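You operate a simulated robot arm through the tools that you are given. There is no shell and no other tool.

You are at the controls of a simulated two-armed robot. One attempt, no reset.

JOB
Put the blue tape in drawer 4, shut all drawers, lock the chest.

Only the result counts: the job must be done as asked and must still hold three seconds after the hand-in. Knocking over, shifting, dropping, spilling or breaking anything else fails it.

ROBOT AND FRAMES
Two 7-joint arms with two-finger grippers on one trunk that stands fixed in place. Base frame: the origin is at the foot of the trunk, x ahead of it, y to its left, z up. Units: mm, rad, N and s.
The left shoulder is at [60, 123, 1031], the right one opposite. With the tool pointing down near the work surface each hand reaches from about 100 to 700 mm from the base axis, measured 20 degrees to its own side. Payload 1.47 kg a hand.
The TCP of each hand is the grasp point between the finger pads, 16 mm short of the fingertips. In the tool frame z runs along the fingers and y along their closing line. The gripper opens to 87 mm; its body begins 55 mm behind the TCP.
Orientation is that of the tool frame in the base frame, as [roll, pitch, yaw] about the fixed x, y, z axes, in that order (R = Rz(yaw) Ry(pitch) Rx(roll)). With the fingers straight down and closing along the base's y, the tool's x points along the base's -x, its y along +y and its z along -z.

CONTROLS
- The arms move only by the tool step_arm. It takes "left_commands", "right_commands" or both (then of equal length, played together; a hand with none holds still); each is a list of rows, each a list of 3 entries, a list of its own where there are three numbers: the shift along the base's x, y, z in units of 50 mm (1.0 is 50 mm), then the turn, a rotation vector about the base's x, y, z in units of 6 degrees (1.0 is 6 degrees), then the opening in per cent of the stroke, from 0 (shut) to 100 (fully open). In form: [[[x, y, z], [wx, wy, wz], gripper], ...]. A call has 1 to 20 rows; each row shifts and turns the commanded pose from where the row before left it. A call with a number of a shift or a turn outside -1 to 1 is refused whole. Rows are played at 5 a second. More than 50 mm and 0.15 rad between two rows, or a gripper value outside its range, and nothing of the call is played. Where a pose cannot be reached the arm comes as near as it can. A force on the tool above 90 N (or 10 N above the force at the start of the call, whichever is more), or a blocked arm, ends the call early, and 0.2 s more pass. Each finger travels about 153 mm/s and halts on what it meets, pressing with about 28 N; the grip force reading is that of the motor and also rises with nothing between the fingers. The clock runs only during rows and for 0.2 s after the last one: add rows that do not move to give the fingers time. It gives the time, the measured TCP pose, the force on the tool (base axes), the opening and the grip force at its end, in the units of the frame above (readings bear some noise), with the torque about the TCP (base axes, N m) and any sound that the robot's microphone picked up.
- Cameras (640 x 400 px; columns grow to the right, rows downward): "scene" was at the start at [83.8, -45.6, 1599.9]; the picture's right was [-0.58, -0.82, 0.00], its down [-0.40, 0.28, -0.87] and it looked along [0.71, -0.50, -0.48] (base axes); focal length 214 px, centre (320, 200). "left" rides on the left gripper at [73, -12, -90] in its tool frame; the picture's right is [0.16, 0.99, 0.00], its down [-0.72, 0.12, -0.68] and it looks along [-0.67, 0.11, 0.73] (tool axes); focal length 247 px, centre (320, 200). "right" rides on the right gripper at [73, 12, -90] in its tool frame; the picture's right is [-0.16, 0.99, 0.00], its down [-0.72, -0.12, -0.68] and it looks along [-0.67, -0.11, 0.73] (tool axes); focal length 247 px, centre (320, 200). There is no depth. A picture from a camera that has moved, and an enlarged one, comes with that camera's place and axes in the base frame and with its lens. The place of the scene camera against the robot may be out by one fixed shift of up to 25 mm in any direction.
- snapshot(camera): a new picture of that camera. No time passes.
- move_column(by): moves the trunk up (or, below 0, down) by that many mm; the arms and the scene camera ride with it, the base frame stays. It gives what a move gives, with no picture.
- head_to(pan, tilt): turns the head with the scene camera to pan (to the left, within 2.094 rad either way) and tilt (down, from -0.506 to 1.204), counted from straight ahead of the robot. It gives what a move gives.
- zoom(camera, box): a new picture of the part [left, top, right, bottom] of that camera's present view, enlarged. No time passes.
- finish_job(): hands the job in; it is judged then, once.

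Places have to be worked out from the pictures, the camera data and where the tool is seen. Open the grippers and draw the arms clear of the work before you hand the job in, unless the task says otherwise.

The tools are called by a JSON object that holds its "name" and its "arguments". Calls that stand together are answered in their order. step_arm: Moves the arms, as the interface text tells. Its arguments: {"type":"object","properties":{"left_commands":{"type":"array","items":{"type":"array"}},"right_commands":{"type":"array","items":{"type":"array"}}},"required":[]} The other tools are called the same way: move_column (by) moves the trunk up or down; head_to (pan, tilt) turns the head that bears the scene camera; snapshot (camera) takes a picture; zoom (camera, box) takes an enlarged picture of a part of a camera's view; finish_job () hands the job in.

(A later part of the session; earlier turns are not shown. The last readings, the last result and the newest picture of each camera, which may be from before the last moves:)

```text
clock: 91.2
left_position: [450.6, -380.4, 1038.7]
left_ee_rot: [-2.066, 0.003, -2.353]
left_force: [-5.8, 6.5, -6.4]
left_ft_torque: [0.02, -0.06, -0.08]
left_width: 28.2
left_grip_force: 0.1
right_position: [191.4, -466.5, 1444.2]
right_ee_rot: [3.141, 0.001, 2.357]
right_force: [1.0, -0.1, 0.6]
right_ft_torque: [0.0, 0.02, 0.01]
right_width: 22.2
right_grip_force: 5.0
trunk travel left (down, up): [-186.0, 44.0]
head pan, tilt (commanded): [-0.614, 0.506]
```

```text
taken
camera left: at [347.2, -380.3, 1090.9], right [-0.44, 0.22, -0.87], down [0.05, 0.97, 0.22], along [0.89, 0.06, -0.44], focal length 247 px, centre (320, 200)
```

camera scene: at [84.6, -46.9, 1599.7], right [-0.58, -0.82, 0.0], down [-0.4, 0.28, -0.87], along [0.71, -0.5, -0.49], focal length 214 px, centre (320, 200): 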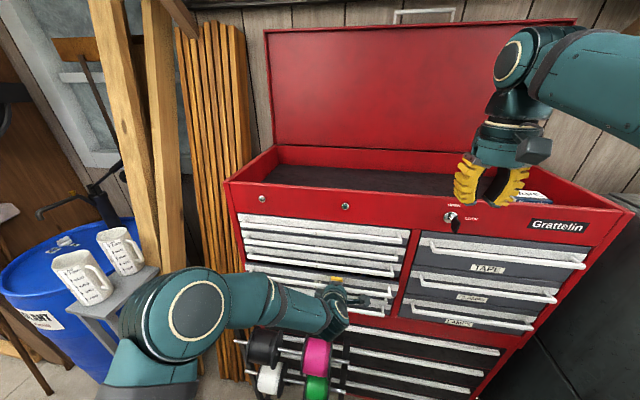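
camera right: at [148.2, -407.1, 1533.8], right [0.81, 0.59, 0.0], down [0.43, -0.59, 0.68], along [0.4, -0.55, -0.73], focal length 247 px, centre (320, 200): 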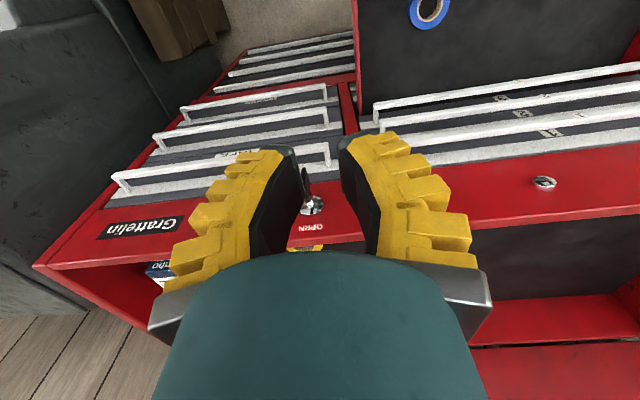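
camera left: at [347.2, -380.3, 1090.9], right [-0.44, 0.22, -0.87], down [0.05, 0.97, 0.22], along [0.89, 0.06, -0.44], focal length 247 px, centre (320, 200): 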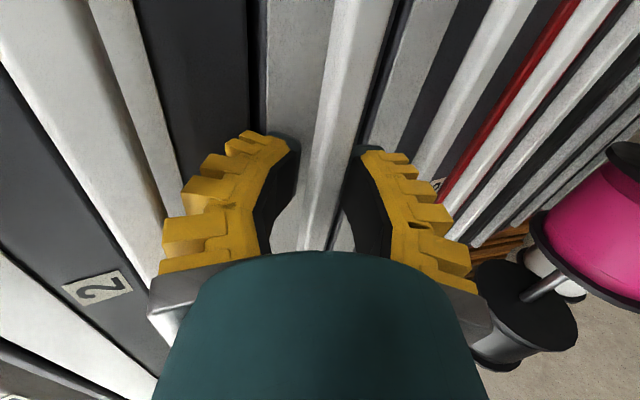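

The fingers are open around the bar without gripping it. I'll withdraw along the tool axis, slowly at first.

{"name": "step_arm", "arguments": {"left_commands": [[[-0.1, 0.1, 0.076], [0, 0, 0], 30], [[-0.124, 0.124, 0.095], [0, 0, 0], 30], [[-0.124, 0.124, 0.095], [0, 0, 0], 30], [[-0.2238, 0.2238, 0.1717], [0, 0, 0], 30], [[-0.2238, 0.2238, 0.1717], [0, 0, 0], 30], [[-0.2238, 0.2238, 0.1717], [0, 0, 0], 30], [[-0.2238, 0.2238, 0.1717], [0, 0, 0], 30]]}}

{"name": "snapshot", "arguments": {"camera": "left"}}

{"name": "snapshot", "arguments": {"camera": "scene"}}

```text
clock: 92.8
left_position: [388.2, -315.7, 1085.1]
left_ee_rot: [-2.068, 0.002, -2.353]
left_force: [-0.3, -0.3, 0.4]
left_ft_torque: [0.0, -0.02, -0.03]
left_width: 32.2
left_grip_force: 4.3
right_position: [191.6, -465.4, 1445.0]
right_ee_rot: [-3.141, 0.002, 2.357]
right_force: [-0.1, -0.5, -0.6]
right_ft_torque: [0.03, -0.01, -0.01]
right_width: 22.2
right_grip_force: 4.9
trunk travel left (down, up): [-186.0, 44.0]
head pan, tilt (commanded): [-0.614, 0.506]
```

```text
taken
camera left: at [283.9, -318.2, 1138.5], right [-0.45, 0.22, -0.87], down [0.05, 0.97, 0.22], along [0.89, 0.06, -0.44], focal length 247 px, centre (320, 200)
```

left: 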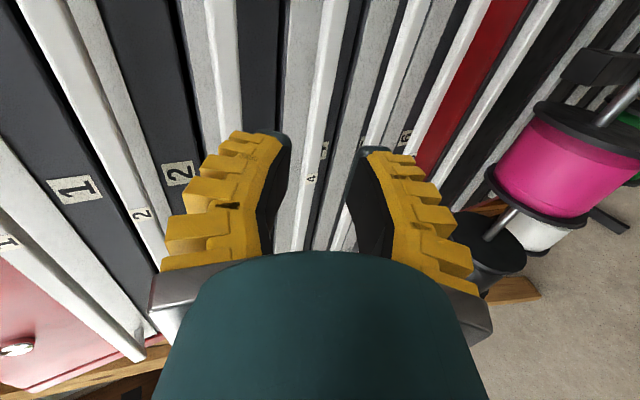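

```text
taken
camera scene: at [83.4, -45.3, 1599.9], right [-0.58, -0.82, 0.0], down [-0.4, 0.28, -0.87], along [0.71, -0.5, -0.48], focal length 214 px, centre (320, 200)
```

scene: 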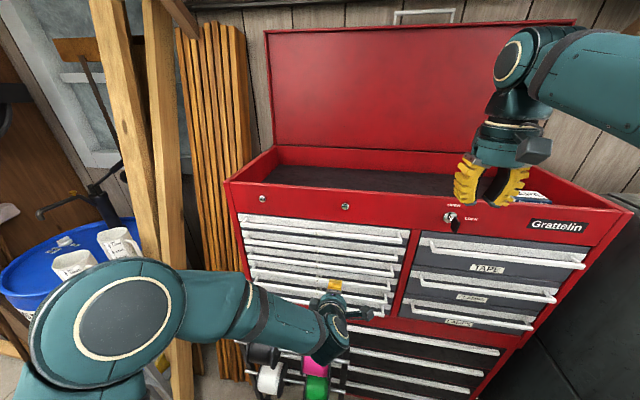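

Drawer 4 is shut and the left hand is free. I'll move the left hand up and back, away from the drawers, for a clear view.

{"name": "step_arm", "arguments": {"left_commands": [[[-0.1, 0.3, 0.5], [0, 0, 0], 30], [[0, 0.34, 0.7], [0, 0, 0], 30], [[0.05, 0.34, 0.7], [0, 0, 0], 30], [[0.1, 0.34, 0.7], [0, 0, 0], 30], [[0.1, 0.4, 0.6], [0, 0, 0], 30], [[0.1, 0.4, 0.5], [0, 0, 0], 30]]}}

{"name": "snapshot", "arguments": {"camera": "scene"}}

{"name": "zoom", "arguments": {"camera": "scene", "box": [220, 200, 600, 400]}}

```text
clock: 94.2
left_position: [400.6, -209.2, 1273.6]
left_ee_rot: [-2.066, 0.002, -2.355]
left_force: [-0.6, 0.0, -0.1]
left_ft_torque: [0.0, 0.0, 0.02]
left_width: 32.0
left_grip_force: 4.1
right_position: [191.5, -466.5, 1445.3]
right_ee_rot: [3.141, 0.002, 2.358]
right_force: [0.5, -0.1, -0.7]
right_ft_torque: [-0.02, 0.0, 0.0]
right_width: 22.3
right_grip_force: 4.8
trunk travel left (down, up): [-186.0, 44.0]
head pan, tilt (commanded): [-0.614, 0.506]
```

```text
taken
camera scene: at [83.2, -44.8, 1600.0], right [-0.58, -0.82, 0.0], down [-0.4, 0.28, -0.88], along [0.71, -0.5, -0.48], focal length 214 px, centre (320, 200)
```

scene: 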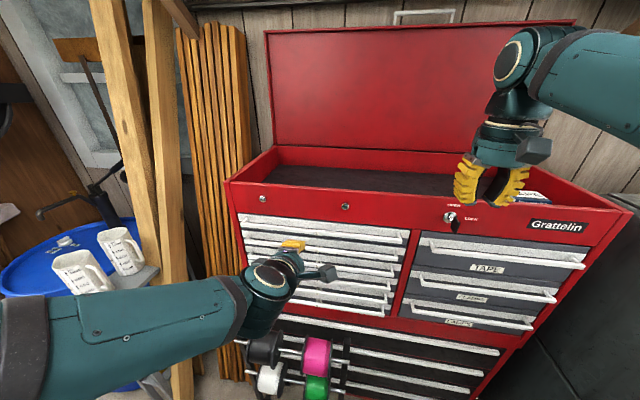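

```text
1.68 times, centred on (410, 300) of scene
camera zoom: at [83.2, -44.8, 1600.0], right [-0.58, -0.82, 0.0], down [-0.4, 0.28, -0.88], along [0.71, -0.5, -0.48], focal length 361 px, centre (168, 32)
```

zoom: 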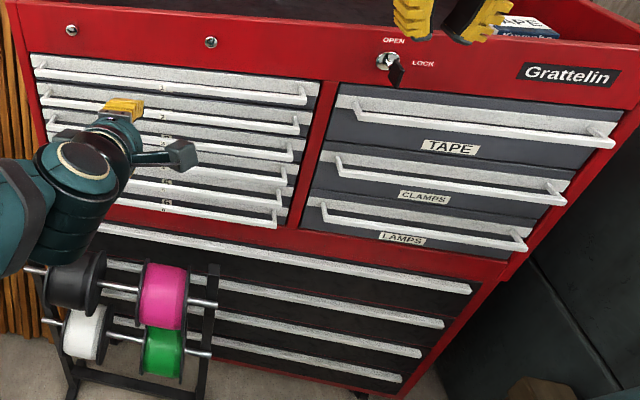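

Every drawer is shut, so next is the key. I'll pitch the right hand towards horizontal in front of the lock, in two stages, with the camera watching the key.

{"name": "step_arm", "arguments": {"right_commands": [[[-0.018, -0.047, -0.06], [-0.707, -0.707, 0], 40], [[-0.018, -0.047, -0.06], [-0.707, -0.707, 0], 40], [[-0.018, -0.047, -0.06], [-0.707, -0.707, 0], 40], [[-0.018, -0.047, -0.06], [-0.707, -0.707, 0], 40], [[-0.018, -0.047, -0.06], [-0.707, -0.707, 0], 40], [[-0.018, -0.047, -0.06], [-0.707, -0.707, 0], 40], [[-0.018, -0.047, -0.06], [-0.707, -0.707, 0], 40], [[-0.018, -0.047, -0.06], [-0.707, -0.707, 0], 40]]}}

{"name": "snapshot", "arguments": {"camera": "right"}}

{"name": "zoom", "arguments": {"camera": "scene", "box": [420, 180, 500, 260]}}

```text
clock: 96.0
left_position: [401.0, -210.4, 1272.5]
left_ee_rot: [-2.066, 0.002, -2.355]
left_force: [0.2, -0.4, -0.1]
left_ft_torque: [0.03, 0.02, 0.02]
left_width: 32.6
left_grip_force: 4.5
right_position: [183.5, -485.5, 1420.3]
right_ee_rot: [-3.139, 0.841, 2.359]
right_force: [0.1, 0.1, -0.3]
right_ft_torque: [-0.01, 0.0, 0.02]
right_width: 40.6
right_grip_force: 4.3
trunk travel left (down, up): [-186.0, 44.0]
head pan, tilt (commanded): [-0.614, 0.506]
```

```text
taken
camera right: at [110.7, -396.2, 1425.5], right [0.77, 0.62, 0.12], down [-0.1, -0.06, 0.99], along [0.63, -0.78, 0.01], focal length 247 px, centre (320, 200)
```

right: 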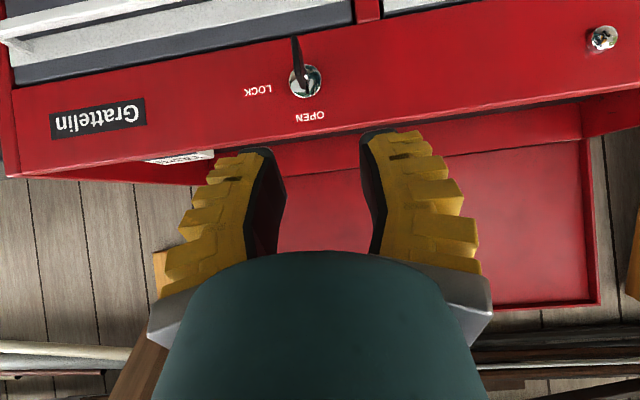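

```text
5.00 times, centred on (460, 220) of scene
camera zoom: at [83.4, -45.3, 1599.9], right [-0.58, -0.82, 0.0], down [-0.4, 0.28, -0.87], along [0.71, -0.5, -0.48], focal length 1072 px, centre (-380, 100)
```

zoom: 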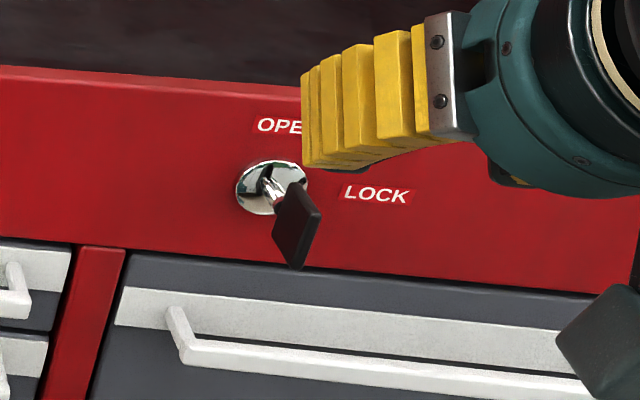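

This gives a straight-on view of the lock. I'll zoom in on the key to measure its blade and grip.

{"name": "zoom", "arguments": {"camera": "right", "box": [240, 20, 380, 130]}}

```text
3.64 times, centred on (310, 75) of right
camera zoom: at [110.7, -396.2, 1425.5], right [0.77, 0.62, 0.12], down [-0.1, -0.06, 0.99], along [0.63, -0.78, 0.01], focal length 898 px, centre (356, 654)
```

zoom: 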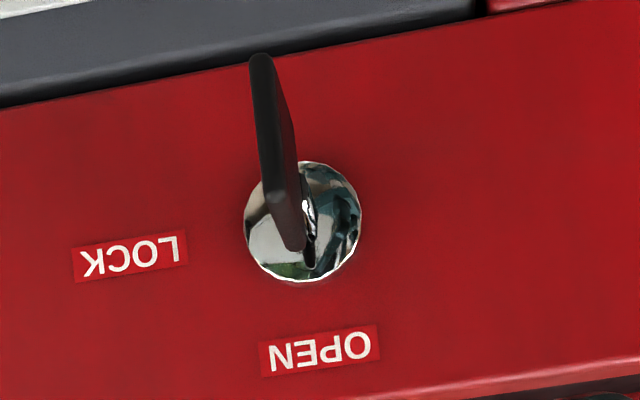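

The key's bow is a vertical plate on the lock axis at L≈-229.4, Z≈1307.7, reaching from about D=553 to 590. I'll finish pitching to horizontal at a stand-off in front of it.

{"name": "step_arm", "arguments": {"right_commands": [[[0.038, -0.103, -0.2], [-0.707, -0.707, 0], 40], [[0.038, -0.103, -0.2], [-0.707, -0.707, 0], 40], [[0.038, -0.103, -0.2], [-0.707, -0.707, 0], 40], [[0.038, -0.103, -0.2], [-0.707, -0.707, 0], 40], [[0.038, -0.103, -0.2], [-0.707, -0.707, 0], 40], [[0.038, -0.103, -0.2], [-0.707, -0.707, 0], 40], [[0.038, -0.103, -0.2], [-0.685, -0.685, 0], 40]]}}

{"name": "snapshot", "arguments": {"camera": "right"}}

{"name": "snapshot", "arguments": {"camera": "scene"}}

```text
clock: 97.6
left_position: [401.2, -211.9, 1271.8]
left_ee_rot: [-2.07, 0.0, -2.355]
left_force: [0.2, -0.8, -0.1]
left_ft_torque: [0.04, -0.01, -0.02]
left_width: 32.5
left_grip_force: 5.0
right_position: [197.6, -530.6, 1355.6]
right_ee_rot: [-2.673, 1.566, 2.826]
right_force: [-0.5, -0.2, -0.4]
right_ft_torque: [-0.03, 0.01, -0.01]
right_width: 40.9
right_grip_force: 4.0
right hand out of reach, approached as far as the arm can: row 7
trunk travel left (down, up): [-186.0, 44.0]
head pan, tilt (commanded): [-0.614, 0.506]
```

```text
taken
camera right: at [143.4, -460.1, 1282.3], right [0.7, 0.7, 0.16], down [-0.56, 0.4, 0.73], along [0.44, -0.59, 0.67], focal length 247 px, centre (320, 200)
```

right: 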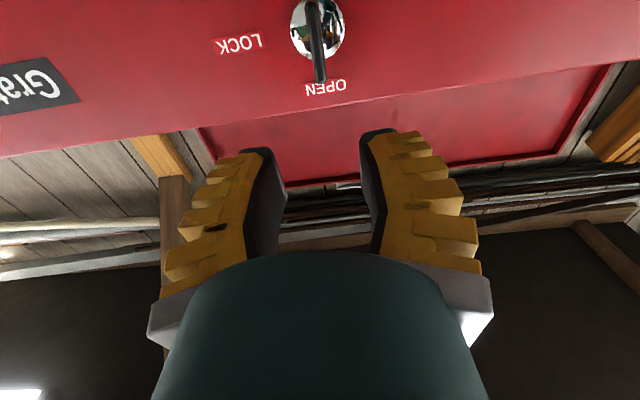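

```text
taken
camera scene: at [84.1, -46.8, 1599.8], right [-0.58, -0.82, 0.0], down [-0.4, 0.28, -0.87], along [0.71, -0.5, -0.49], focal length 214 px, centre (320, 200)
```

scene: 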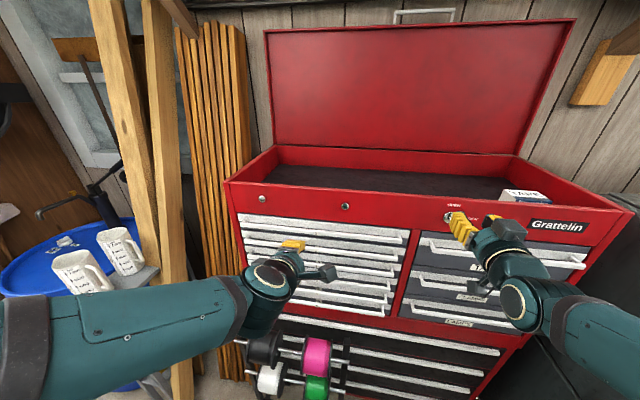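

The hand is horizontal in front of the lock, and the key plate is seen edge-on. I'll centre on the lock axis at a stand-off of D≈500.

{"name": "step_arm", "arguments": {"right_commands": [[[-0.042, 0.099, -0.32], [0, 0, 0], 40], [[-0.042, 0.099, -0.32], [0, 0, 0], 40], [[-0.042, 0.099, -0.32], [0, 0, 0], 40], [[0, 0, 0], [0, 0, 0], 40]]}}

{"name": "snapshot", "arguments": {"camera": "right"}}

{"name": "zoom", "arguments": {"camera": "scene", "box": [400, 170, 560, 290]}}

```text
clock: 98.6
left_position: [400.8, -209.5, 1272.6]
left_ee_rot: [-2.069, 0.001, -2.354]
left_force: [-0.3, 0.1, -0.7]
left_ft_torque: [0.0, -0.04, -0.02]
left_width: 32.4
left_grip_force: 4.8
right_position: [191.8, -548.5, 1330.4]
right_ee_rot: [-2.545, 1.566, 2.952]
right_force: [-0.2, 0.3, 0.2]
right_ft_torque: [0.0, 0.02, -0.01]
right_width: 40.8
right_grip_force: 3.9
right hand out of reach, approached as far as the arm can: row 1, 2, 3
trunk travel left (down, up): [-186.0, 44.0]
head pan, tilt (commanded): [-0.614, 0.506]
```

```text
taken
camera right: at [135.9, -476.4, 1257.9], right [0.7, 0.7, 0.16], down [-0.56, 0.4, 0.73], along [0.44, -0.59, 0.67], focal length 247 px, centre (320, 200)
```

right: 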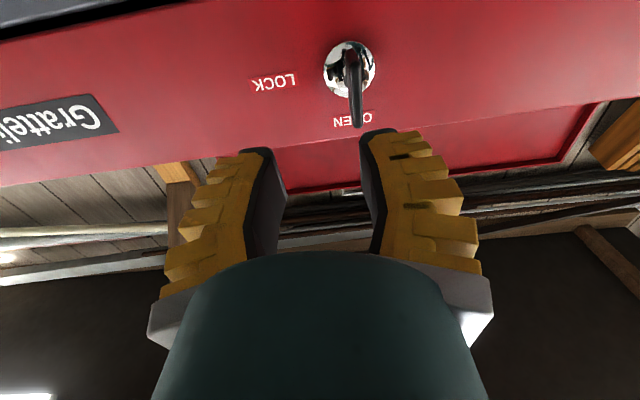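

```text
3.33 times, centred on (480, 230) of scene
camera zoom: at [83.8, -45.1, 1599.9], right [-0.58, -0.82, 0.0], down [-0.4, 0.28, -0.87], along [0.71, -0.5, -0.48], focal length 715 px, centre (-213, 100)
```

zoom: 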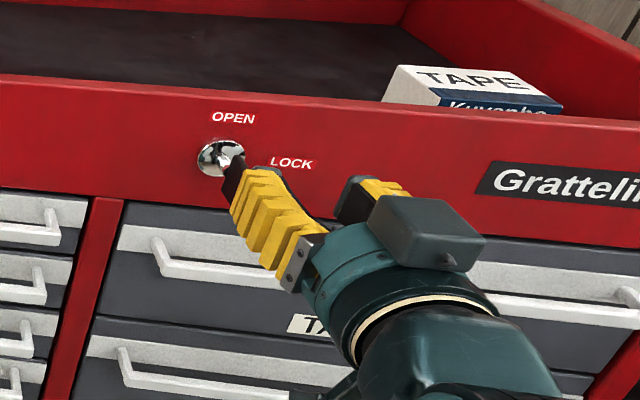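

The arm is at its near-reach limit here, and the hand drifted to D≈523, L≈-252. Lowering the trunk will give the right arm more room, so I'll first slide the hand right, away from the key.

{"name": "step_arm", "arguments": {"right_commands": [[[-0.6, -0.5, 0], [0, 0, 0], 40], [[-0.6, -0.5, 0], [0, 0, 0], 40]]}}

{"name": "snapshot", "arguments": {"camera": "scene"}}

```text
clock: 99.2
left_position: [400.6, -210.4, 1271.7]
left_ee_rot: [-2.07, 0.002, -2.354]
left_force: [-0.2, -0.1, -1.0]
left_ft_torque: [0.0, -0.01, -0.02]
left_width: 32.5
left_grip_force: 4.4
right_position: [130.2, -598.5, 1328.9]
right_ee_rot: [-2.7, 1.568, 2.797]
right_force: [0.3, 1.0, 0.2]
right_ft_torque: [0.03, -0.01, 0.04]
right_width: 40.6
right_grip_force: 4.2
trunk travel left (down, up): [-186.0, 44.0]
head pan, tilt (commanded): [-0.614, 0.506]
```

```text
taken
camera scene: at [83.3, -46.1, 1599.9], right [-0.58, -0.82, 0.0], down [-0.4, 0.28, -0.87], along [0.71, -0.5, -0.48], focal length 214 px, centre (320, 200)
```

scene: 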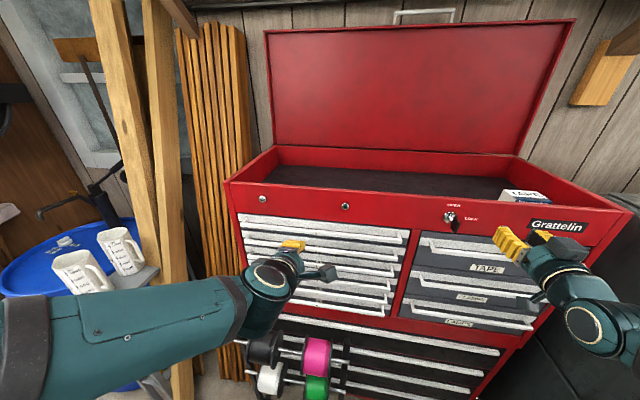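

The hand is clear of the key, and the path straight down is free for both hands. I'll lower the trunk by 100 mm.

{"name": "move_column", "arguments": {"by": -100}}

{"name": "snapshot", "arguments": {"camera": "scene"}}

```text
clock: 100.5
left_position: [402.4, -209.3, 1173.3]
left_ee_rot: [-2.069, 0.001, -2.354]
left_force: [1.1, -1.4, 0.2]
left_ft_torque: [0.0, 0.02, -0.02]
left_width: 32.5
left_grip_force: 4.7
right_position: [131.1, -598.7, 1230.0]
right_ee_rot: [-2.538, 1.57, 2.96]
right_force: [-0.7, -0.4, 0.3]
right_ft_torque: [0.01, -0.02, 0.01]
right_width: 40.7
right_grip_force: 4.2
trunk travel left (down, up): [-86.0, 144.0]
head pan, tilt (commanded): [-0.614, 0.506]
```

```text
taken
camera scene: at [83.8, -45.5, 1500.0], right [-0.58, -0.82, 0.0], down [-0.4, 0.28, -0.87], along [0.71, -0.5, -0.48], focal length 214 px, centre (320, 200)
```

scene: 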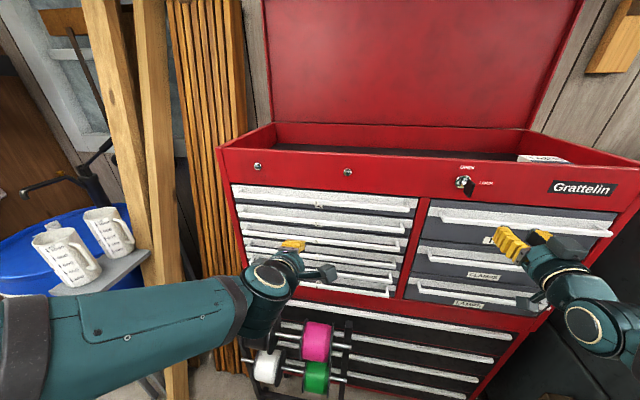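

The trunk is down 100 mm and everything looks undisturbed. I'll raise the right hand to the lock's height, then slide it left onto the lock axis at D≈505.

{"name": "step_arm", "arguments": {"right_commands": [[[0, 0, 0.52], [0, 0, 0], 40], [[0, 0, 0.52], [0, 0, 0], 40], [[0, 0, 0.52], [0, 0, 0], 40], [[0.32, 0.39, 0], [0, 0, 0], 40], [[0.32, 0.39, 0], [0, 0, 0], 40], [[0.32, 0.39, 0], [0, 0, 0], 40]]}}

{"name": "snapshot", "arguments": {"camera": "right"}}

{"name": "snapshot", "arguments": {"camera": "scene"}}

```text
clock: 101.9
left_position: [402.4, -209.5, 1171.9]
left_ee_rot: [-2.071, 0.0, -2.355]
left_force: [-0.1, -0.5, 0.8]
left_ft_torque: [0.03, 0.04, -0.03]
left_width: 32.4
left_grip_force: 4.7
right_position: [180.1, -539.9, 1308.0]
right_ee_rot: [-2.447, 1.57, 3.05]
right_force: [0.0, -0.7, 0.2]
right_ft_torque: [0.0, 0.0, 0.03]
right_width: 40.6
right_grip_force: 4.3
trunk travel left (down, up): [-86.0, 144.0]
head pan, tilt (commanded): [-0.614, 0.506]
```

```text
taken
camera right: at [125.0, -467.9, 1235.0], right [0.7, 0.7, 0.16], down [-0.56, 0.4, 0.73], along [0.44, -0.59, 0.67], focal length 247 px, centre (320, 200)
```

right: 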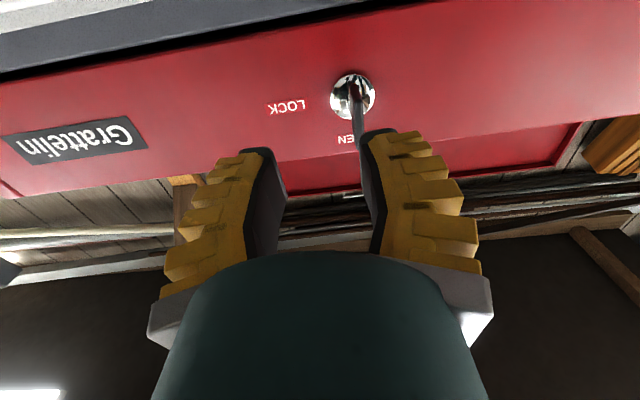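

```text
taken
camera scene: at [84.4, -45.1, 1499.9], right [-0.58, -0.82, 0.0], down [-0.4, 0.28, -0.87], along [0.71, -0.5, -0.48], focal length 214 px, centre (320, 200)
```

scene: 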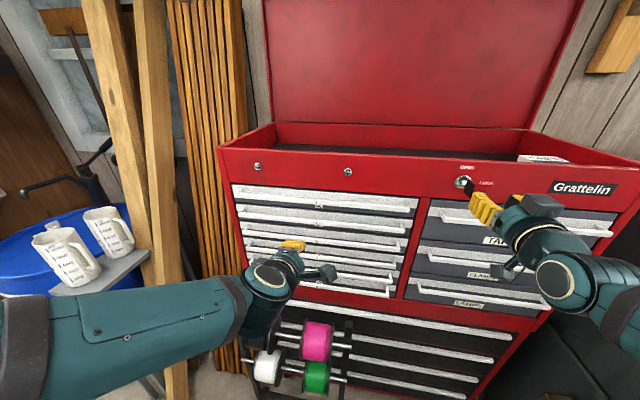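

No reach problem now. I'll slide the last 25 mm onto the lock axis, then test the 90° roll here in free space before touching the key.

{"name": "step_arm", "arguments": {"right_commands": [[[0.15, 0.2, 0], [0, 0, 0], 40], [[0.15, 0.2, 0], [0, 0, 0], 40], [[0, 0, 0], [0, 0, 0], 40]]}}

{"name": "snapshot", "arguments": {"camera": "right"}}

{"name": "zoom", "arguments": {"camera": "right", "box": [240, 40, 400, 200]}}

```text
clock: 102.7
left_position: [401.9, -209.7, 1172.5]
left_ee_rot: [-2.07, 0.001, -2.354]
left_force: [0.0, 0.2, 1.4]
left_ft_torque: [0.02, -0.01, 0.0]
left_width: 32.3
left_grip_force: 4.2
right_position: [194.4, -520.2, 1307.2]
right_ee_rot: [-2.7, 1.569, 2.798]
right_force: [-0.5, -0.5, 0.0]
right_ft_torque: [0.02, 0.01, 0.0]
right_width: 40.6
right_grip_force: 4.1
trunk travel left (down, up): [-86.0, 144.0]
head pan, tilt (commanded): [-0.614, 0.506]
```

```text
taken
camera right: at [139.5, -448.4, 1234.5], right [0.7, 0.7, 0.16], down [-0.56, 0.4, 0.73], along [0.44, -0.59, 0.67], focal length 247 px, centre (320, 200)
```

right: 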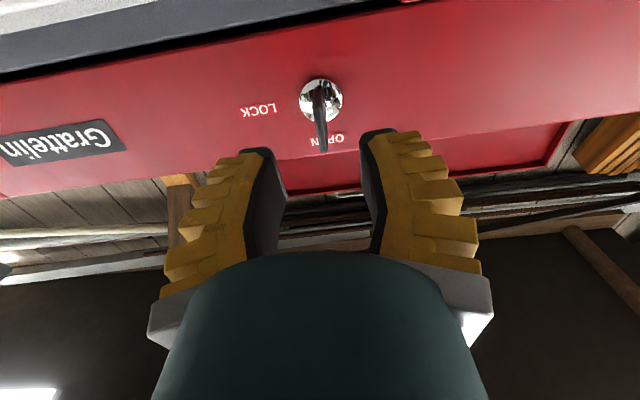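

```text
2.50 times, centred on (320, 120) of right
camera zoom: at [139.5, -448.4, 1234.5], right [0.7, 0.7, 0.16], down [-0.56, 0.4, 0.73], along [0.44, -0.59, 0.67], focal length 617 px, centre (320, 400)
```

zoom: 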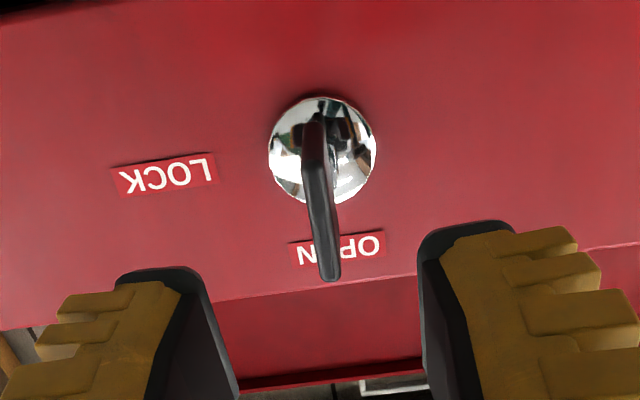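

The lock axis is confirmed at L=-229.5, Z=1307.5, and the hand is on it. I'll run the 90° roll rehearsal here, clear of the key.

{"name": "step_arm", "arguments": {"right_commands": [[[0, 0, 0], [0.707, -0.707, 0], 40], [[0, 0, 0], [0.707, -0.707, 0], 40], [[0, 0, 0], [0.707, -0.707, 0], 40], [[0, 0, 0], [0.707, -0.707, 0], 40], [[0, 0, 0], [0.707, -0.707, 0], 40], [[0, 0, 0], [0.707, -0.707, 0], 40], [[0, 0, 0], [0.707, -0.707, 0], 40], [[0, 0, 0], [0.707, -0.707, 0], 40], [[0, 0, 0], [0.707, -0.707, 0], 40], [[0, 0, 0], [0.707, -0.707, 0], 40], [[0, 0, 0], [0.707, -0.707, 0], 40], [[0, 0, 0], [0.707, -0.707, 0], 40], [[0, 0, 0], [0.707, -0.707, 0], 40], [[0, 0, 0], [0.707, -0.707, 0], 40], [[0, 0, 0], [0.707, -0.707, 0], 40]]}}

{"name": "snapshot", "arguments": {"camera": "right"}}

{"name": "snapshot", "arguments": {"camera": "scene"}}

```text
clock: 105.9
left_position: [401.0, -210.6, 1172.2]
left_ee_rot: [-2.07, 0.001, -2.355]
left_force: [0.1, -0.1, 0.0]
left_ft_torque: [0.0, -0.02, 0.0]
left_width: 32.6
left_grip_force: 4.5
right_position: [193.7, -520.2, 1307.7]
right_ee_rot: [1.571, 0.0, 0.789]
right_force: [0.1, -0.3, -0.3]
right_ft_torque: [0.05, -0.01, -0.01]
right_width: 40.8
right_grip_force: 4.2
trunk travel left (down, up): [-86.0, 144.0]
head pan, tilt (commanded): [-0.614, 0.506]
```

```text
taken
camera right: at [182.1, -405.1, 1319.0], right [-0.11, -0.11, 0.99], down [-0.99, -0.03, -0.12], along [0.05, -0.99, -0.11], focal length 247 px, centre (320, 200)
```

right: 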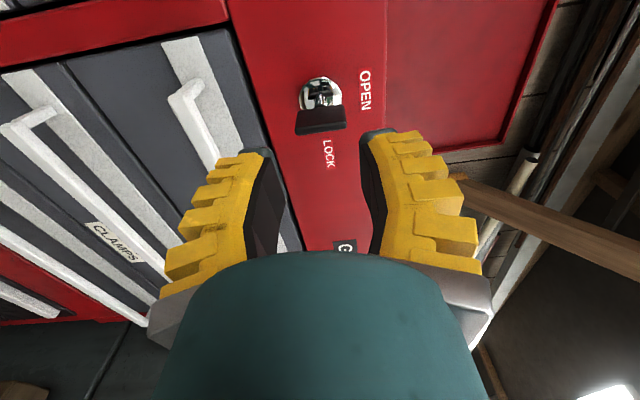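

```text
taken
camera scene: at [83.8, -45.6, 1499.9], right [-0.58, -0.82, 0.0], down [-0.4, 0.28, -0.87], along [0.71, -0.5, -0.48], focal length 214 px, centre (320, 200)
```

scene: 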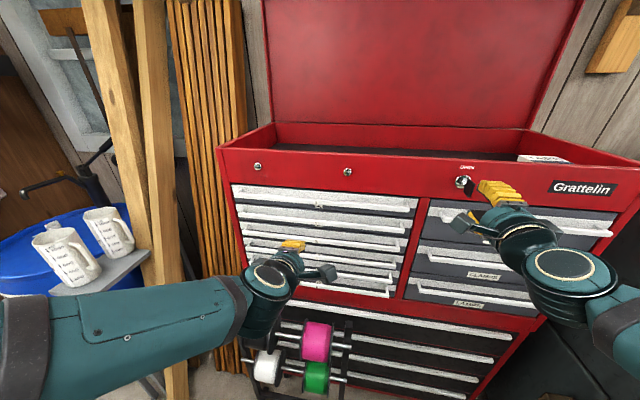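

The full roll is reachable, and this side view shows how far the key protrudes. I'll zoom in to measure it.

{"name": "zoom", "arguments": {"camera": "right", "box": [260, 50, 400, 180]}}

```text
3.08 times, centred on (330, 115) of right
camera zoom: at [182.1, -405.1, 1319.0], right [-0.11, -0.11, 0.99], down [-0.99, -0.03, -0.12], along [0.05, -0.99, -0.11], focal length 760 px, centre (289, 462)
```

zoom: 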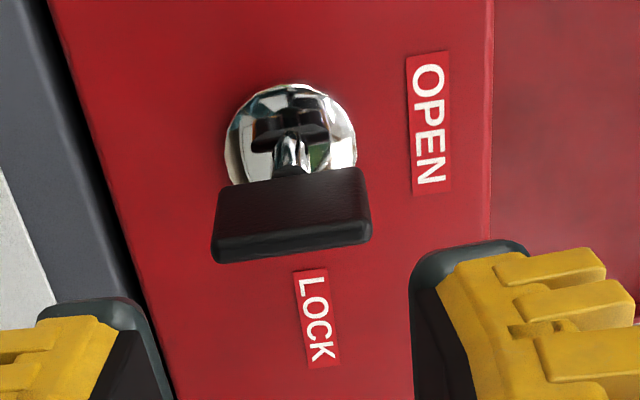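

The bow spans D≈555-590 and Z≈1291-1324, about 4 mm thick. I'll roll back to the starting angle so the fingers straddle the vertical bow.

{"name": "step_arm", "arguments": {"right_commands": [[[0, 0, 0], [-0.707, 0.707, 0], 40], [[0, 0, 0], [-0.707, 0.707, 0], 40], [[0, 0, 0], [-0.707, 0.707, 0], 40], [[0, 0, 0], [-0.707, 0.707, 0], 40], [[0, 0, 0], [-0.707, 0.707, 0], 40], [[0, 0, 0], [-0.707, 0.707, 0], 40], [[0, 0, 0], [-0.707, 0.707, 0], 40], [[0, 0, 0], [-0.707, 0.707, 0], 40], [[0, 0, 0], [-0.707, 0.707, 0], 40], [[0, 0, 0], [-0.707, 0.707, 0], 40], [[0, 0, 0], [-0.707, 0.707, 0], 40], [[0, 0, 0], [-0.707, 0.707, 0], 40], [[0, 0, 0], [-0.707, 0.707, 0], 40], [[0, 0, 0], [-0.707, 0.707, 0], 40], [[0, 0, 0], [-0.707, 0.707, 0], 40]]}}

{"name": "zoom", "arguments": {"camera": "right", "box": [200, 40, 440, 200]}}

```text
clock: 109.1
left_position: [400.6, -210.2, 1172.2]
left_ee_rot: [-2.069, 0.003, -2.354]
left_force: [-0.3, -0.8, 0.2]
left_ft_torque: [-0.01, 0.02, 0.01]
left_width: 32.3
left_grip_force: 4.4
right_position: [195.1, -520.3, 1307.3]
right_ee_rot: [-2.247, 1.568, -3.033]
right_force: [-0.2, -0.7, -0.1]
right_ft_torque: [0.02, 0.01, 0.02]
right_width: 40.7
right_grip_force: 4.7
trunk travel left (down, up): [-86.0, 144.0]
head pan, tilt (commanded): [-0.614, 0.506]
```

```text
2.50 times, centred on (320, 120) of right
camera zoom: at [139.6, -448.3, 1234.5], right [0.7, 0.7, 0.15], down [-0.56, 0.4, 0.73], along [0.44, -0.59, 0.67], focal length 617 px, centre (320, 400)
```

zoom: 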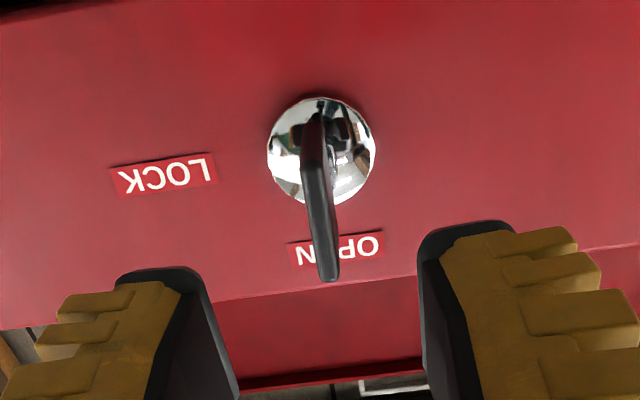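

The fingers straddle the key's line with about 18 mm on each side. I'll advance 45 mm and check.

{"name": "step_arm", "arguments": {"right_commands": [[[0.212, -0.212, 0], [0, 0, 0], 40], [[0.212, -0.212, 0], [0, 0, 0], 40], [[0.212, -0.212, 0], [0, 0, 0], 40], [[0, 0, 0], [0, 0, 0], 40]]}}

{"name": "snapshot", "arguments": {"camera": "right"}}

{"name": "zoom", "arguments": {"camera": "scene", "box": [420, 140, 560, 250]}}

```text
clock: 110.1
left_position: [402.3, -209.6, 1172.8]
left_ee_rot: [-2.068, 0.001, -2.354]
left_force: [-0.7, 0.0, -0.3]
left_ft_torque: [-0.03, 0.01, 0.0]
left_width: 32.2
left_grip_force: 4.8
right_position: [227.2, -553.2, 1308.6]
right_ee_rot: [-2.44, 1.569, 3.06]
right_force: [-0.1, 0.6, -0.6]
right_ft_torque: [0.0, -0.01, -0.03]
right_width: 40.6
right_grip_force: 4.4
trunk travel left (down, up): [-86.0, 144.0]
head pan, tilt (commanded): [-0.614, 0.506]
```

```text
taken
camera right: at [171.7, -481.2, 1235.4], right [0.7, 0.7, 0.16], down [-0.56, 0.4, 0.72], along [0.44, -0.59, 0.67], focal length 247 px, centre (320, 200)
```

right: 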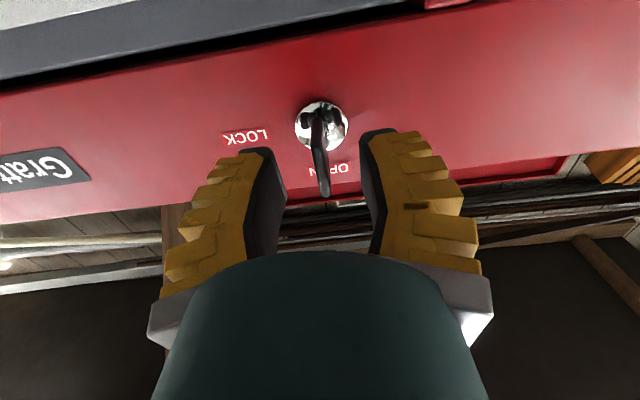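

```text
3.64 times, centred on (490, 195) of scene
camera zoom: at [83.6, -45.3, 1499.9], right [-0.58, -0.82, 0.0], down [-0.4, 0.28, -0.87], along [0.71, -0.5, -0.48], focal length 780 px, centre (-298, 218)
```

zoom: 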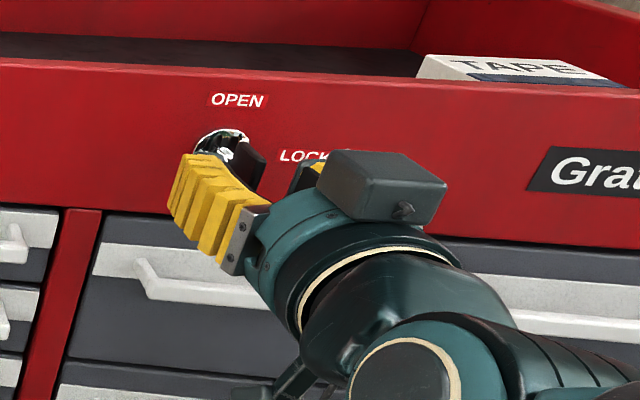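

The key is between the fingers and nothing is touching it. I'll advance the last 15 mm and close gently.

{"name": "step_arm", "arguments": {"right_commands": [[[0.11, -0.106, -0.01], [0, 0, 0], 40], [[0.11, -0.106, -0.01], [0, 0, 0], 40], [[0, 0, 0], [0, 0, 0], 20], [[0, 0, 0], [0, 0, 0], 8], [[0, 0, 0], [0, 0, 0], 0], [[0, 0, 0], [0, 0, 0], 0]]}}

{"name": "snapshot", "arguments": {"camera": "right"}}

{"name": "zoom", "arguments": {"camera": "right", "box": [220, 80, 420, 240]}}

```text
clock: 111.5
left_position: [402.1, -208.8, 1174.0]
left_ee_rot: [-2.068, 0.001, -2.356]
left_force: [0.2, 0.2, -0.7]
left_ft_torque: [0.01, 0.0, 0.01]
left_width: 32.5
left_grip_force: 5.1
right_position: [236.3, -561.7, 1306.5]
right_ee_rot: [-2.666, 1.566, 2.83]
right_force: [-4.0, 7.7, -4.4]
right_ft_torque: [-0.12, -0.11, 0.04]
right_width: 6.1
right_grip_force: 30.1
trunk travel left (down, up): [-86.0, 144.0]
head pan, tilt (commanded): [-0.614, 0.506]
```

```text
taken
camera right: at [181.2, -489.7, 1233.1], right [0.7, 0.7, 0.16], down [-0.56, 0.4, 0.73], along [0.44, -0.59, 0.67], focal length 247 px, centre (320, 200)
```

right: 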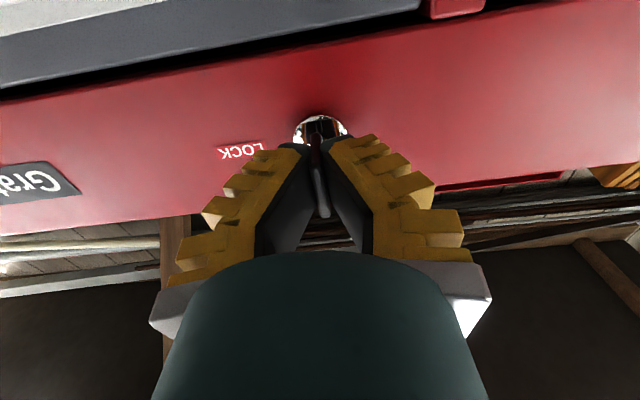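

```text
2.50 times, centred on (320, 160) of right
camera zoom: at [181.2, -489.7, 1233.1], right [0.7, 0.7, 0.16], down [-0.56, 0.4, 0.73], along [0.44, -0.59, 0.67], focal length 617 px, centre (320, 300)
```

zoom: 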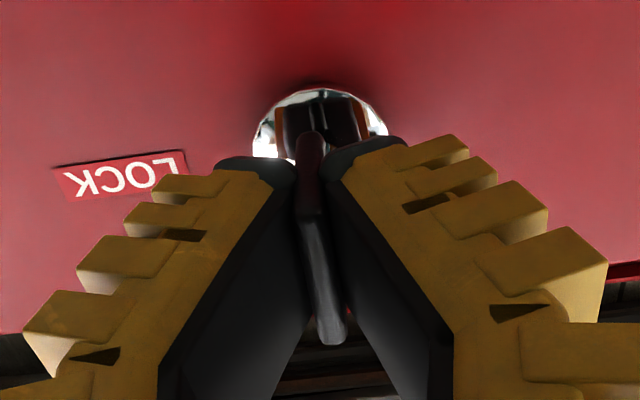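

The bow is gripped at 6 mm. I'll turn clockwise about the lock axis, 30° first, and check forces.

{"name": "step_arm", "arguments": {"right_commands": [[[0, 0, 0], [0.707, -0.707, 0], 0], [[0, 0, 0], [0.707, -0.707, 0], 0], [[0, 0, 0], [0.707, -0.707, 0], 0], [[0, 0, 0], [0.707, -0.707, 0], 0], [[0, 0, 0], [0.707, -0.707, 0], 0]]}}

{"name": "zoom", "arguments": {"camera": "right", "box": [220, 80, 420, 240]}}

```text
clock: 112.7
left_position: [401.1, -208.2, 1172.1]
left_ee_rot: [-2.067, -0.001, -2.356]
left_force: [-0.8, 0.2, -0.4]
left_ft_torque: [-0.02, -0.01, -0.02]
left_width: 32.3
left_grip_force: 4.4
right_position: [236.9, -560.9, 1306.4]
right_ee_rot: [1.577, 1.047, 0.792]
right_force: [-1.7, 12.5, -8.8]
right_ft_torque: [0.28, 0.36, 0.29]
right_width: 5.9
right_grip_force: 29.8
trunk travel left (down, up): [-86.0, 144.0]
head pan, tilt (commanded): [-0.614, 0.506]
```

```text
2.50 times, centred on (320, 160) of right
camera zoom: at [207.0, -465.0, 1249.0], right [0.55, 0.55, 0.63], down [-0.81, 0.15, 0.57], along [0.22, -0.82, 0.53], focal length 617 px, centre (320, 300)
```

zoom: 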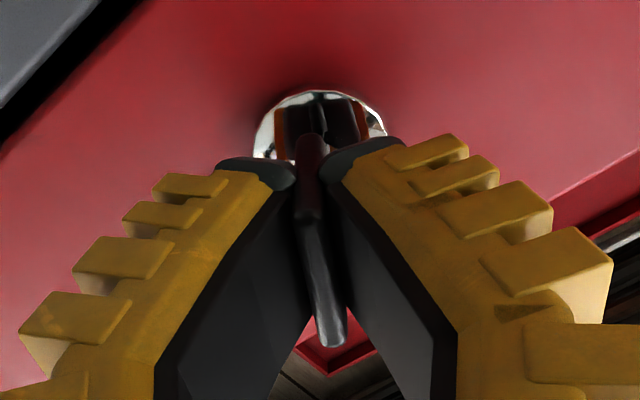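

The key is turning with the hand and side forces are small. I'll continue another 30°.

{"name": "step_arm", "arguments": {"right_commands": [[[0, 0, -0.005], [0.707, -0.707, 0], 0], [[0, 0, -0.005], [0.707, -0.707, 0], 0], [[0, 0, 0], [0.707, -0.707, 0], 0], [[0, 0, 0], [0.707, -0.707, 0], 0], [[0, 0, 0], [0.707, -0.707, 0], 0]]}}

{"name": "zoom", "arguments": {"camera": "right", "box": [220, 80, 420, 240]}}

```text
clock: 113.9
left_position: [402.1, -207.9, 1172.2]
left_ee_rot: [-2.068, 0.0, -2.355]
left_force: [-0.4, 0.2, 0.0]
left_ft_torque: [0.04, 0.03, -0.02]
left_width: 32.1
left_grip_force: 4.4
right_position: [237.1, -559.8, 1306.7]
right_ee_rot: [1.571, 0.527, 0.789]
right_force: [2.5, 11.5, -0.9]
right_ft_torque: [0.15, 0.19, 0.43]
right_width: 5.9
right_grip_force: 29.9
trunk travel left (down, up): [-86.0, 144.0]
head pan, tilt (commanded): [-0.614, 0.506]
```

```text
2.50 times, centred on (320, 160) of right
camera zoom: at [222.6, -448.2, 1280.2], right [0.25, 0.25, 0.93], down [-0.96, -0.01, 0.26], along [0.07, -0.97, 0.24], focal length 617 px, centre (320, 300)
```

zoom: 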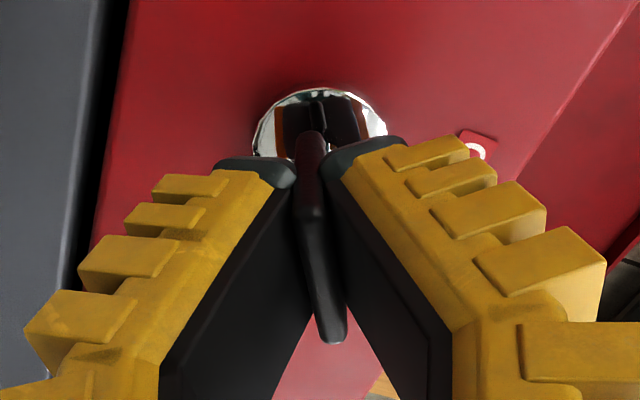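

The key is at about 60° and follows the grip. I'll finish the last 30°.

{"name": "step_arm", "arguments": {"right_commands": [[[0, 0, 0], [0.707, -0.707, 0], 0], [[0, 0, 0], [0.707, -0.707, 0], 0], [[0, 0, 0], [0.707, -0.707, 0], 0], [[0, 0, 0], [0.707, -0.707, 0], 0], [[0, 0, 0], [0.707, -0.707, 0], 0], [[0, 0, 0], [0, 0, 0], 0]]}}

{"name": "zoom", "arguments": {"camera": "right", "box": [220, 80, 420, 240]}}

{"name": "snapshot", "arguments": {"camera": "scene"}}

```text
clock: 115.3
left_position: [401.5, -206.7, 1172.9]
left_ee_rot: [-2.068, -0.001, -2.355]
left_force: [-0.6, -0.5, 0.0]
left_ft_torque: [0.02, -0.05, 0.0]
left_width: 32.4
left_grip_force: 4.2
right_position: [237.2, -559.9, 1307.8]
right_ee_rot: [1.57, 0.002, 0.787]
right_force: [5.1, 12.6, 13.5]
right_ft_torque: [-0.08, -0.1, 0.22]
right_width: 6.0
right_grip_force: 29.4
trunk travel left (down, up): [-86.0, 144.0]
head pan, tilt (commanded): [-0.614, 0.506]
```

```text
2.50 times, centred on (320, 160) of right
camera zoom: at [225.5, -445.1, 1318.7], right [-0.11, -0.11, 0.99], down [-0.99, -0.03, -0.12], along [0.05, -0.99, -0.1], focal length 617 px, centre (320, 300)
```

zoom: 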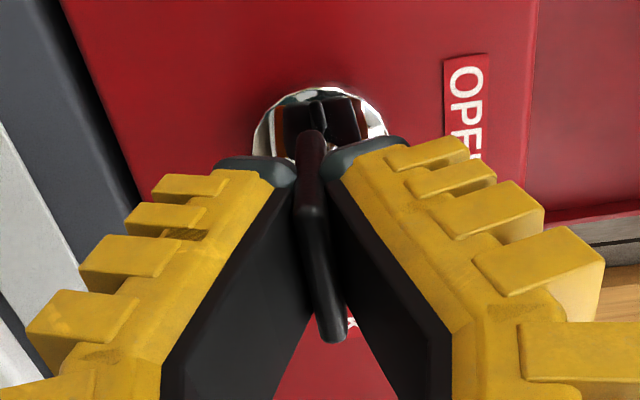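

```text
taken
camera scene: at [84.1, -42.3, 1500.1], right [-0.58, -0.82, 0.0], down [-0.4, 0.28, -0.88], along [0.71, -0.51, -0.48], focal length 214 px, centre (320, 200)
```

scene: 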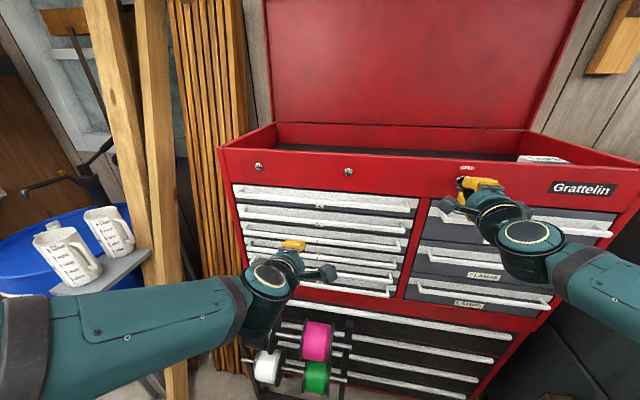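

The key has been turned 90° to the LOCK side, with almost no torque about its axis. I'll press 3° further to feel whether it is at its stop.

{"name": "step_arm", "arguments": {"right_commands": [[[0, 0, 0], [0.25, -0.25, 0], 0], [[0, 0, 0], [0.25, -0.25, 0], 0], [[0, 0, 0], [0, 0, 0], 0]]}}

{"name": "zoom", "arguments": {"camera": "right", "box": [220, 80, 420, 240]}}

```text
clock: 116.1
left_position: [400.1, -207.5, 1171.9]
left_ee_rot: [-2.068, 0.0, -2.355]
left_force: [-0.2, 0.5, 0.4]
left_ft_torque: [0.01, 0.0, 0.0]
left_width: 32.5
left_grip_force: 4.6
right_position: [237.5, -559.2, 1308.4]
right_ee_rot: [1.57, -0.069, 0.789]
right_force: [3.7, 10.8, 14.6]
right_ft_torque: [-0.43, 0.29, 0.1]
right_width: 5.9
right_grip_force: 29.7
trunk travel left (down, up): [-86.0, 144.0]
head pan, tilt (commanded): [-0.614, 0.506]
```

```text
2.50 times, centred on (320, 160) of right
camera zoom: at [224.5, -445.8, 1324.0], right [-0.16, -0.16, 0.97], down [-0.99, -0.03, -0.17], along [0.05, -0.99, -0.15], focal length 617 px, centre (320, 300)
```

zoom: 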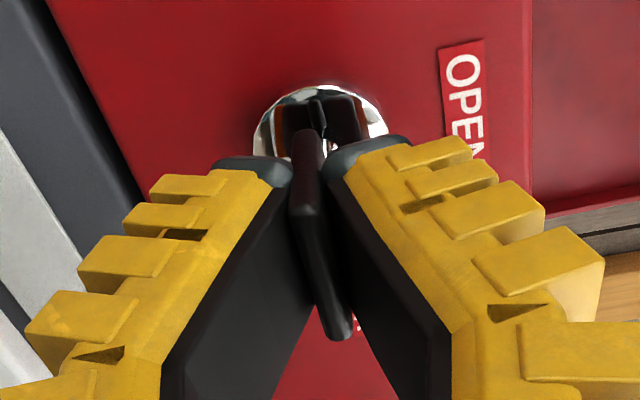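

There is now about 0.5 N·m of resistance, so the key is against its stop at LOCK. I'll relax the twist by 2° and open the fingers to release the key.

{"name": "step_arm", "arguments": {"right_commands": [[[0, 0, 0], [-0.2, 0.2, 0], 0], [[0, 0, 0], [0, 0, 0], 10], [[0, 0, 0], [0, 0, 0], 25], [[0, 0, 0], [0, 0, 0], 40], [[0, 0, 0], [0, 0, 0], 40]]}}

{"name": "snapshot", "arguments": {"camera": "right"}}

{"name": "zoom", "arguments": {"camera": "scene", "box": [420, 140, 560, 250]}}

```text
clock: 117.3
left_position: [401.5, -209.2, 1172.8]
left_ee_rot: [-2.072, 0.003, -2.354]
left_force: [-0.4, -0.8, -0.5]
left_ft_torque: [-0.01, 0.03, 0.0]
left_width: 32.5
left_grip_force: 3.6
right_position: [237.4, -562.6, 1306.6]
right_ee_rot: [1.571, -0.04, 0.788]
right_force: [0.4, -0.5, 1.2]
right_ft_torque: [0.04, -0.02, 0.0]
right_width: 40.7
right_grip_force: 4.1
trunk travel left (down, up): [-86.0, 144.0]
head pan, tilt (commanded): [-0.614, 0.506]
```

```text
taken
camera right: at [224.8, -448.4, 1320.5], right [-0.14, -0.14, 0.98], down [-0.99, -0.03, -0.15], along [0.05, -0.99, -0.14], focal length 247 px, centre (320, 200)
```

right: 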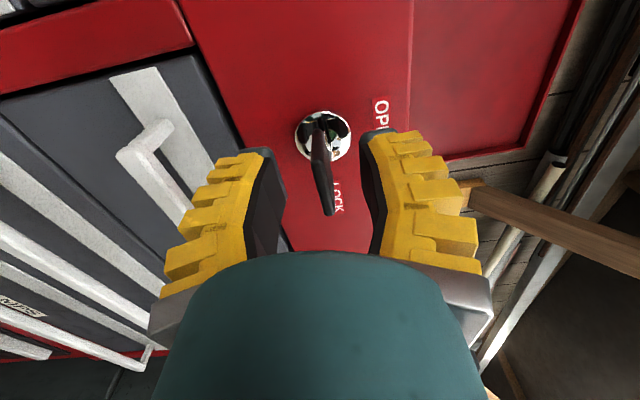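

```text
3.64 times, centred on (490, 195) of scene
camera zoom: at [83.8, -45.9, 1499.9], right [-0.58, -0.82, 0.0], down [-0.4, 0.28, -0.87], along [0.71, -0.5, -0.48], focal length 780 px, centre (-298, 218)
```

zoom: 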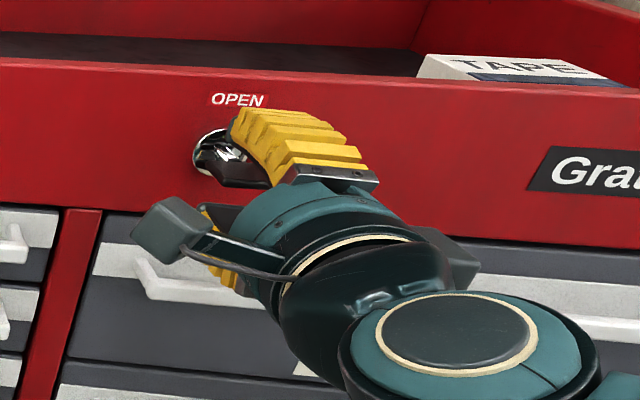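

The key stays horizontal at LOCK with the fingers open. I'll withdraw straight back along the lock axis.

{"name": "step_arm", "arguments": {"right_commands": [[[-0.1, 0.1, 0], [0, 0, 0], 40], [[-0.2, 0.2, 0], [0, 0, 0], 40], [[-0.212, 0.212, 0], [0, 0, 0], 40], [[-0.212, 0.212, 0], [0, 0, 0], 40], [[-0.15, 0.15, 0], [0, 0, 0], 40]]}}

{"name": "zoom", "arguments": {"camera": "right", "box": [240, 40, 400, 200]}}

{"name": "snapshot", "arguments": {"camera": "scene"}}

```text
clock: 118.5
left_position: [400.5, -210.3, 1172.4]
left_ee_rot: [-2.069, 0.002, -2.353]
left_force: [-0.8, 0.2, -0.3]
left_ft_torque: [0.03, -0.03, -0.03]
left_width: 32.4
left_grip_force: 4.3
right_position: [193.3, -518.5, 1304.7]
right_ee_rot: [1.57, -0.043, 0.788]
right_force: [0.1, -0.5, -0.2]
right_ft_torque: [-0.01, 0.02, -0.02]
right_width: 40.6
right_grip_force: 4.6
trunk travel left (down, up): [-86.0, 144.0]
head pan, tilt (commanded): [-0.614, 0.506]
```

```text
2.50 times, centred on (320, 120) of right
camera zoom: at [181.6, -404.3, 1319.9], right [-0.14, -0.14, 0.98], down [-0.99, -0.03, -0.15], along [0.05, -0.99, -0.14], focal length 617 px, centre (320, 400)
```

zoom: 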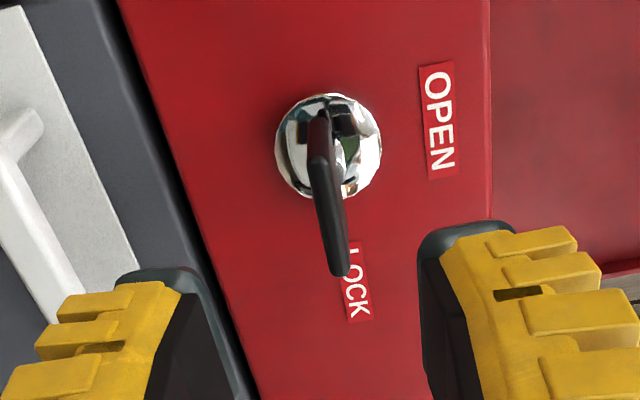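

```text
taken
camera scene: at [83.7, -45.4, 1499.9], right [-0.58, -0.82, 0.0], down [-0.4, 0.28, -0.87], along [0.71, -0.5, -0.48], focal length 214 px, centre (320, 200)
```

scene: 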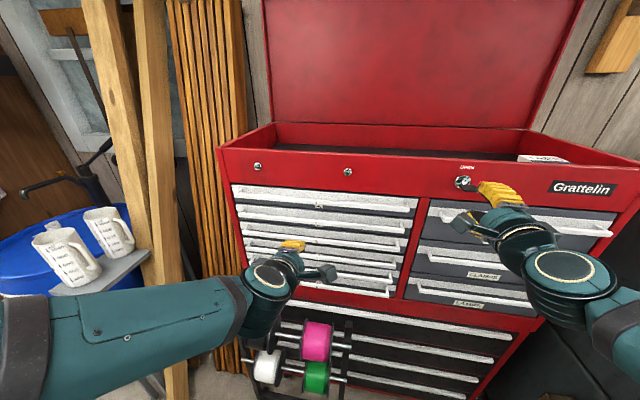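

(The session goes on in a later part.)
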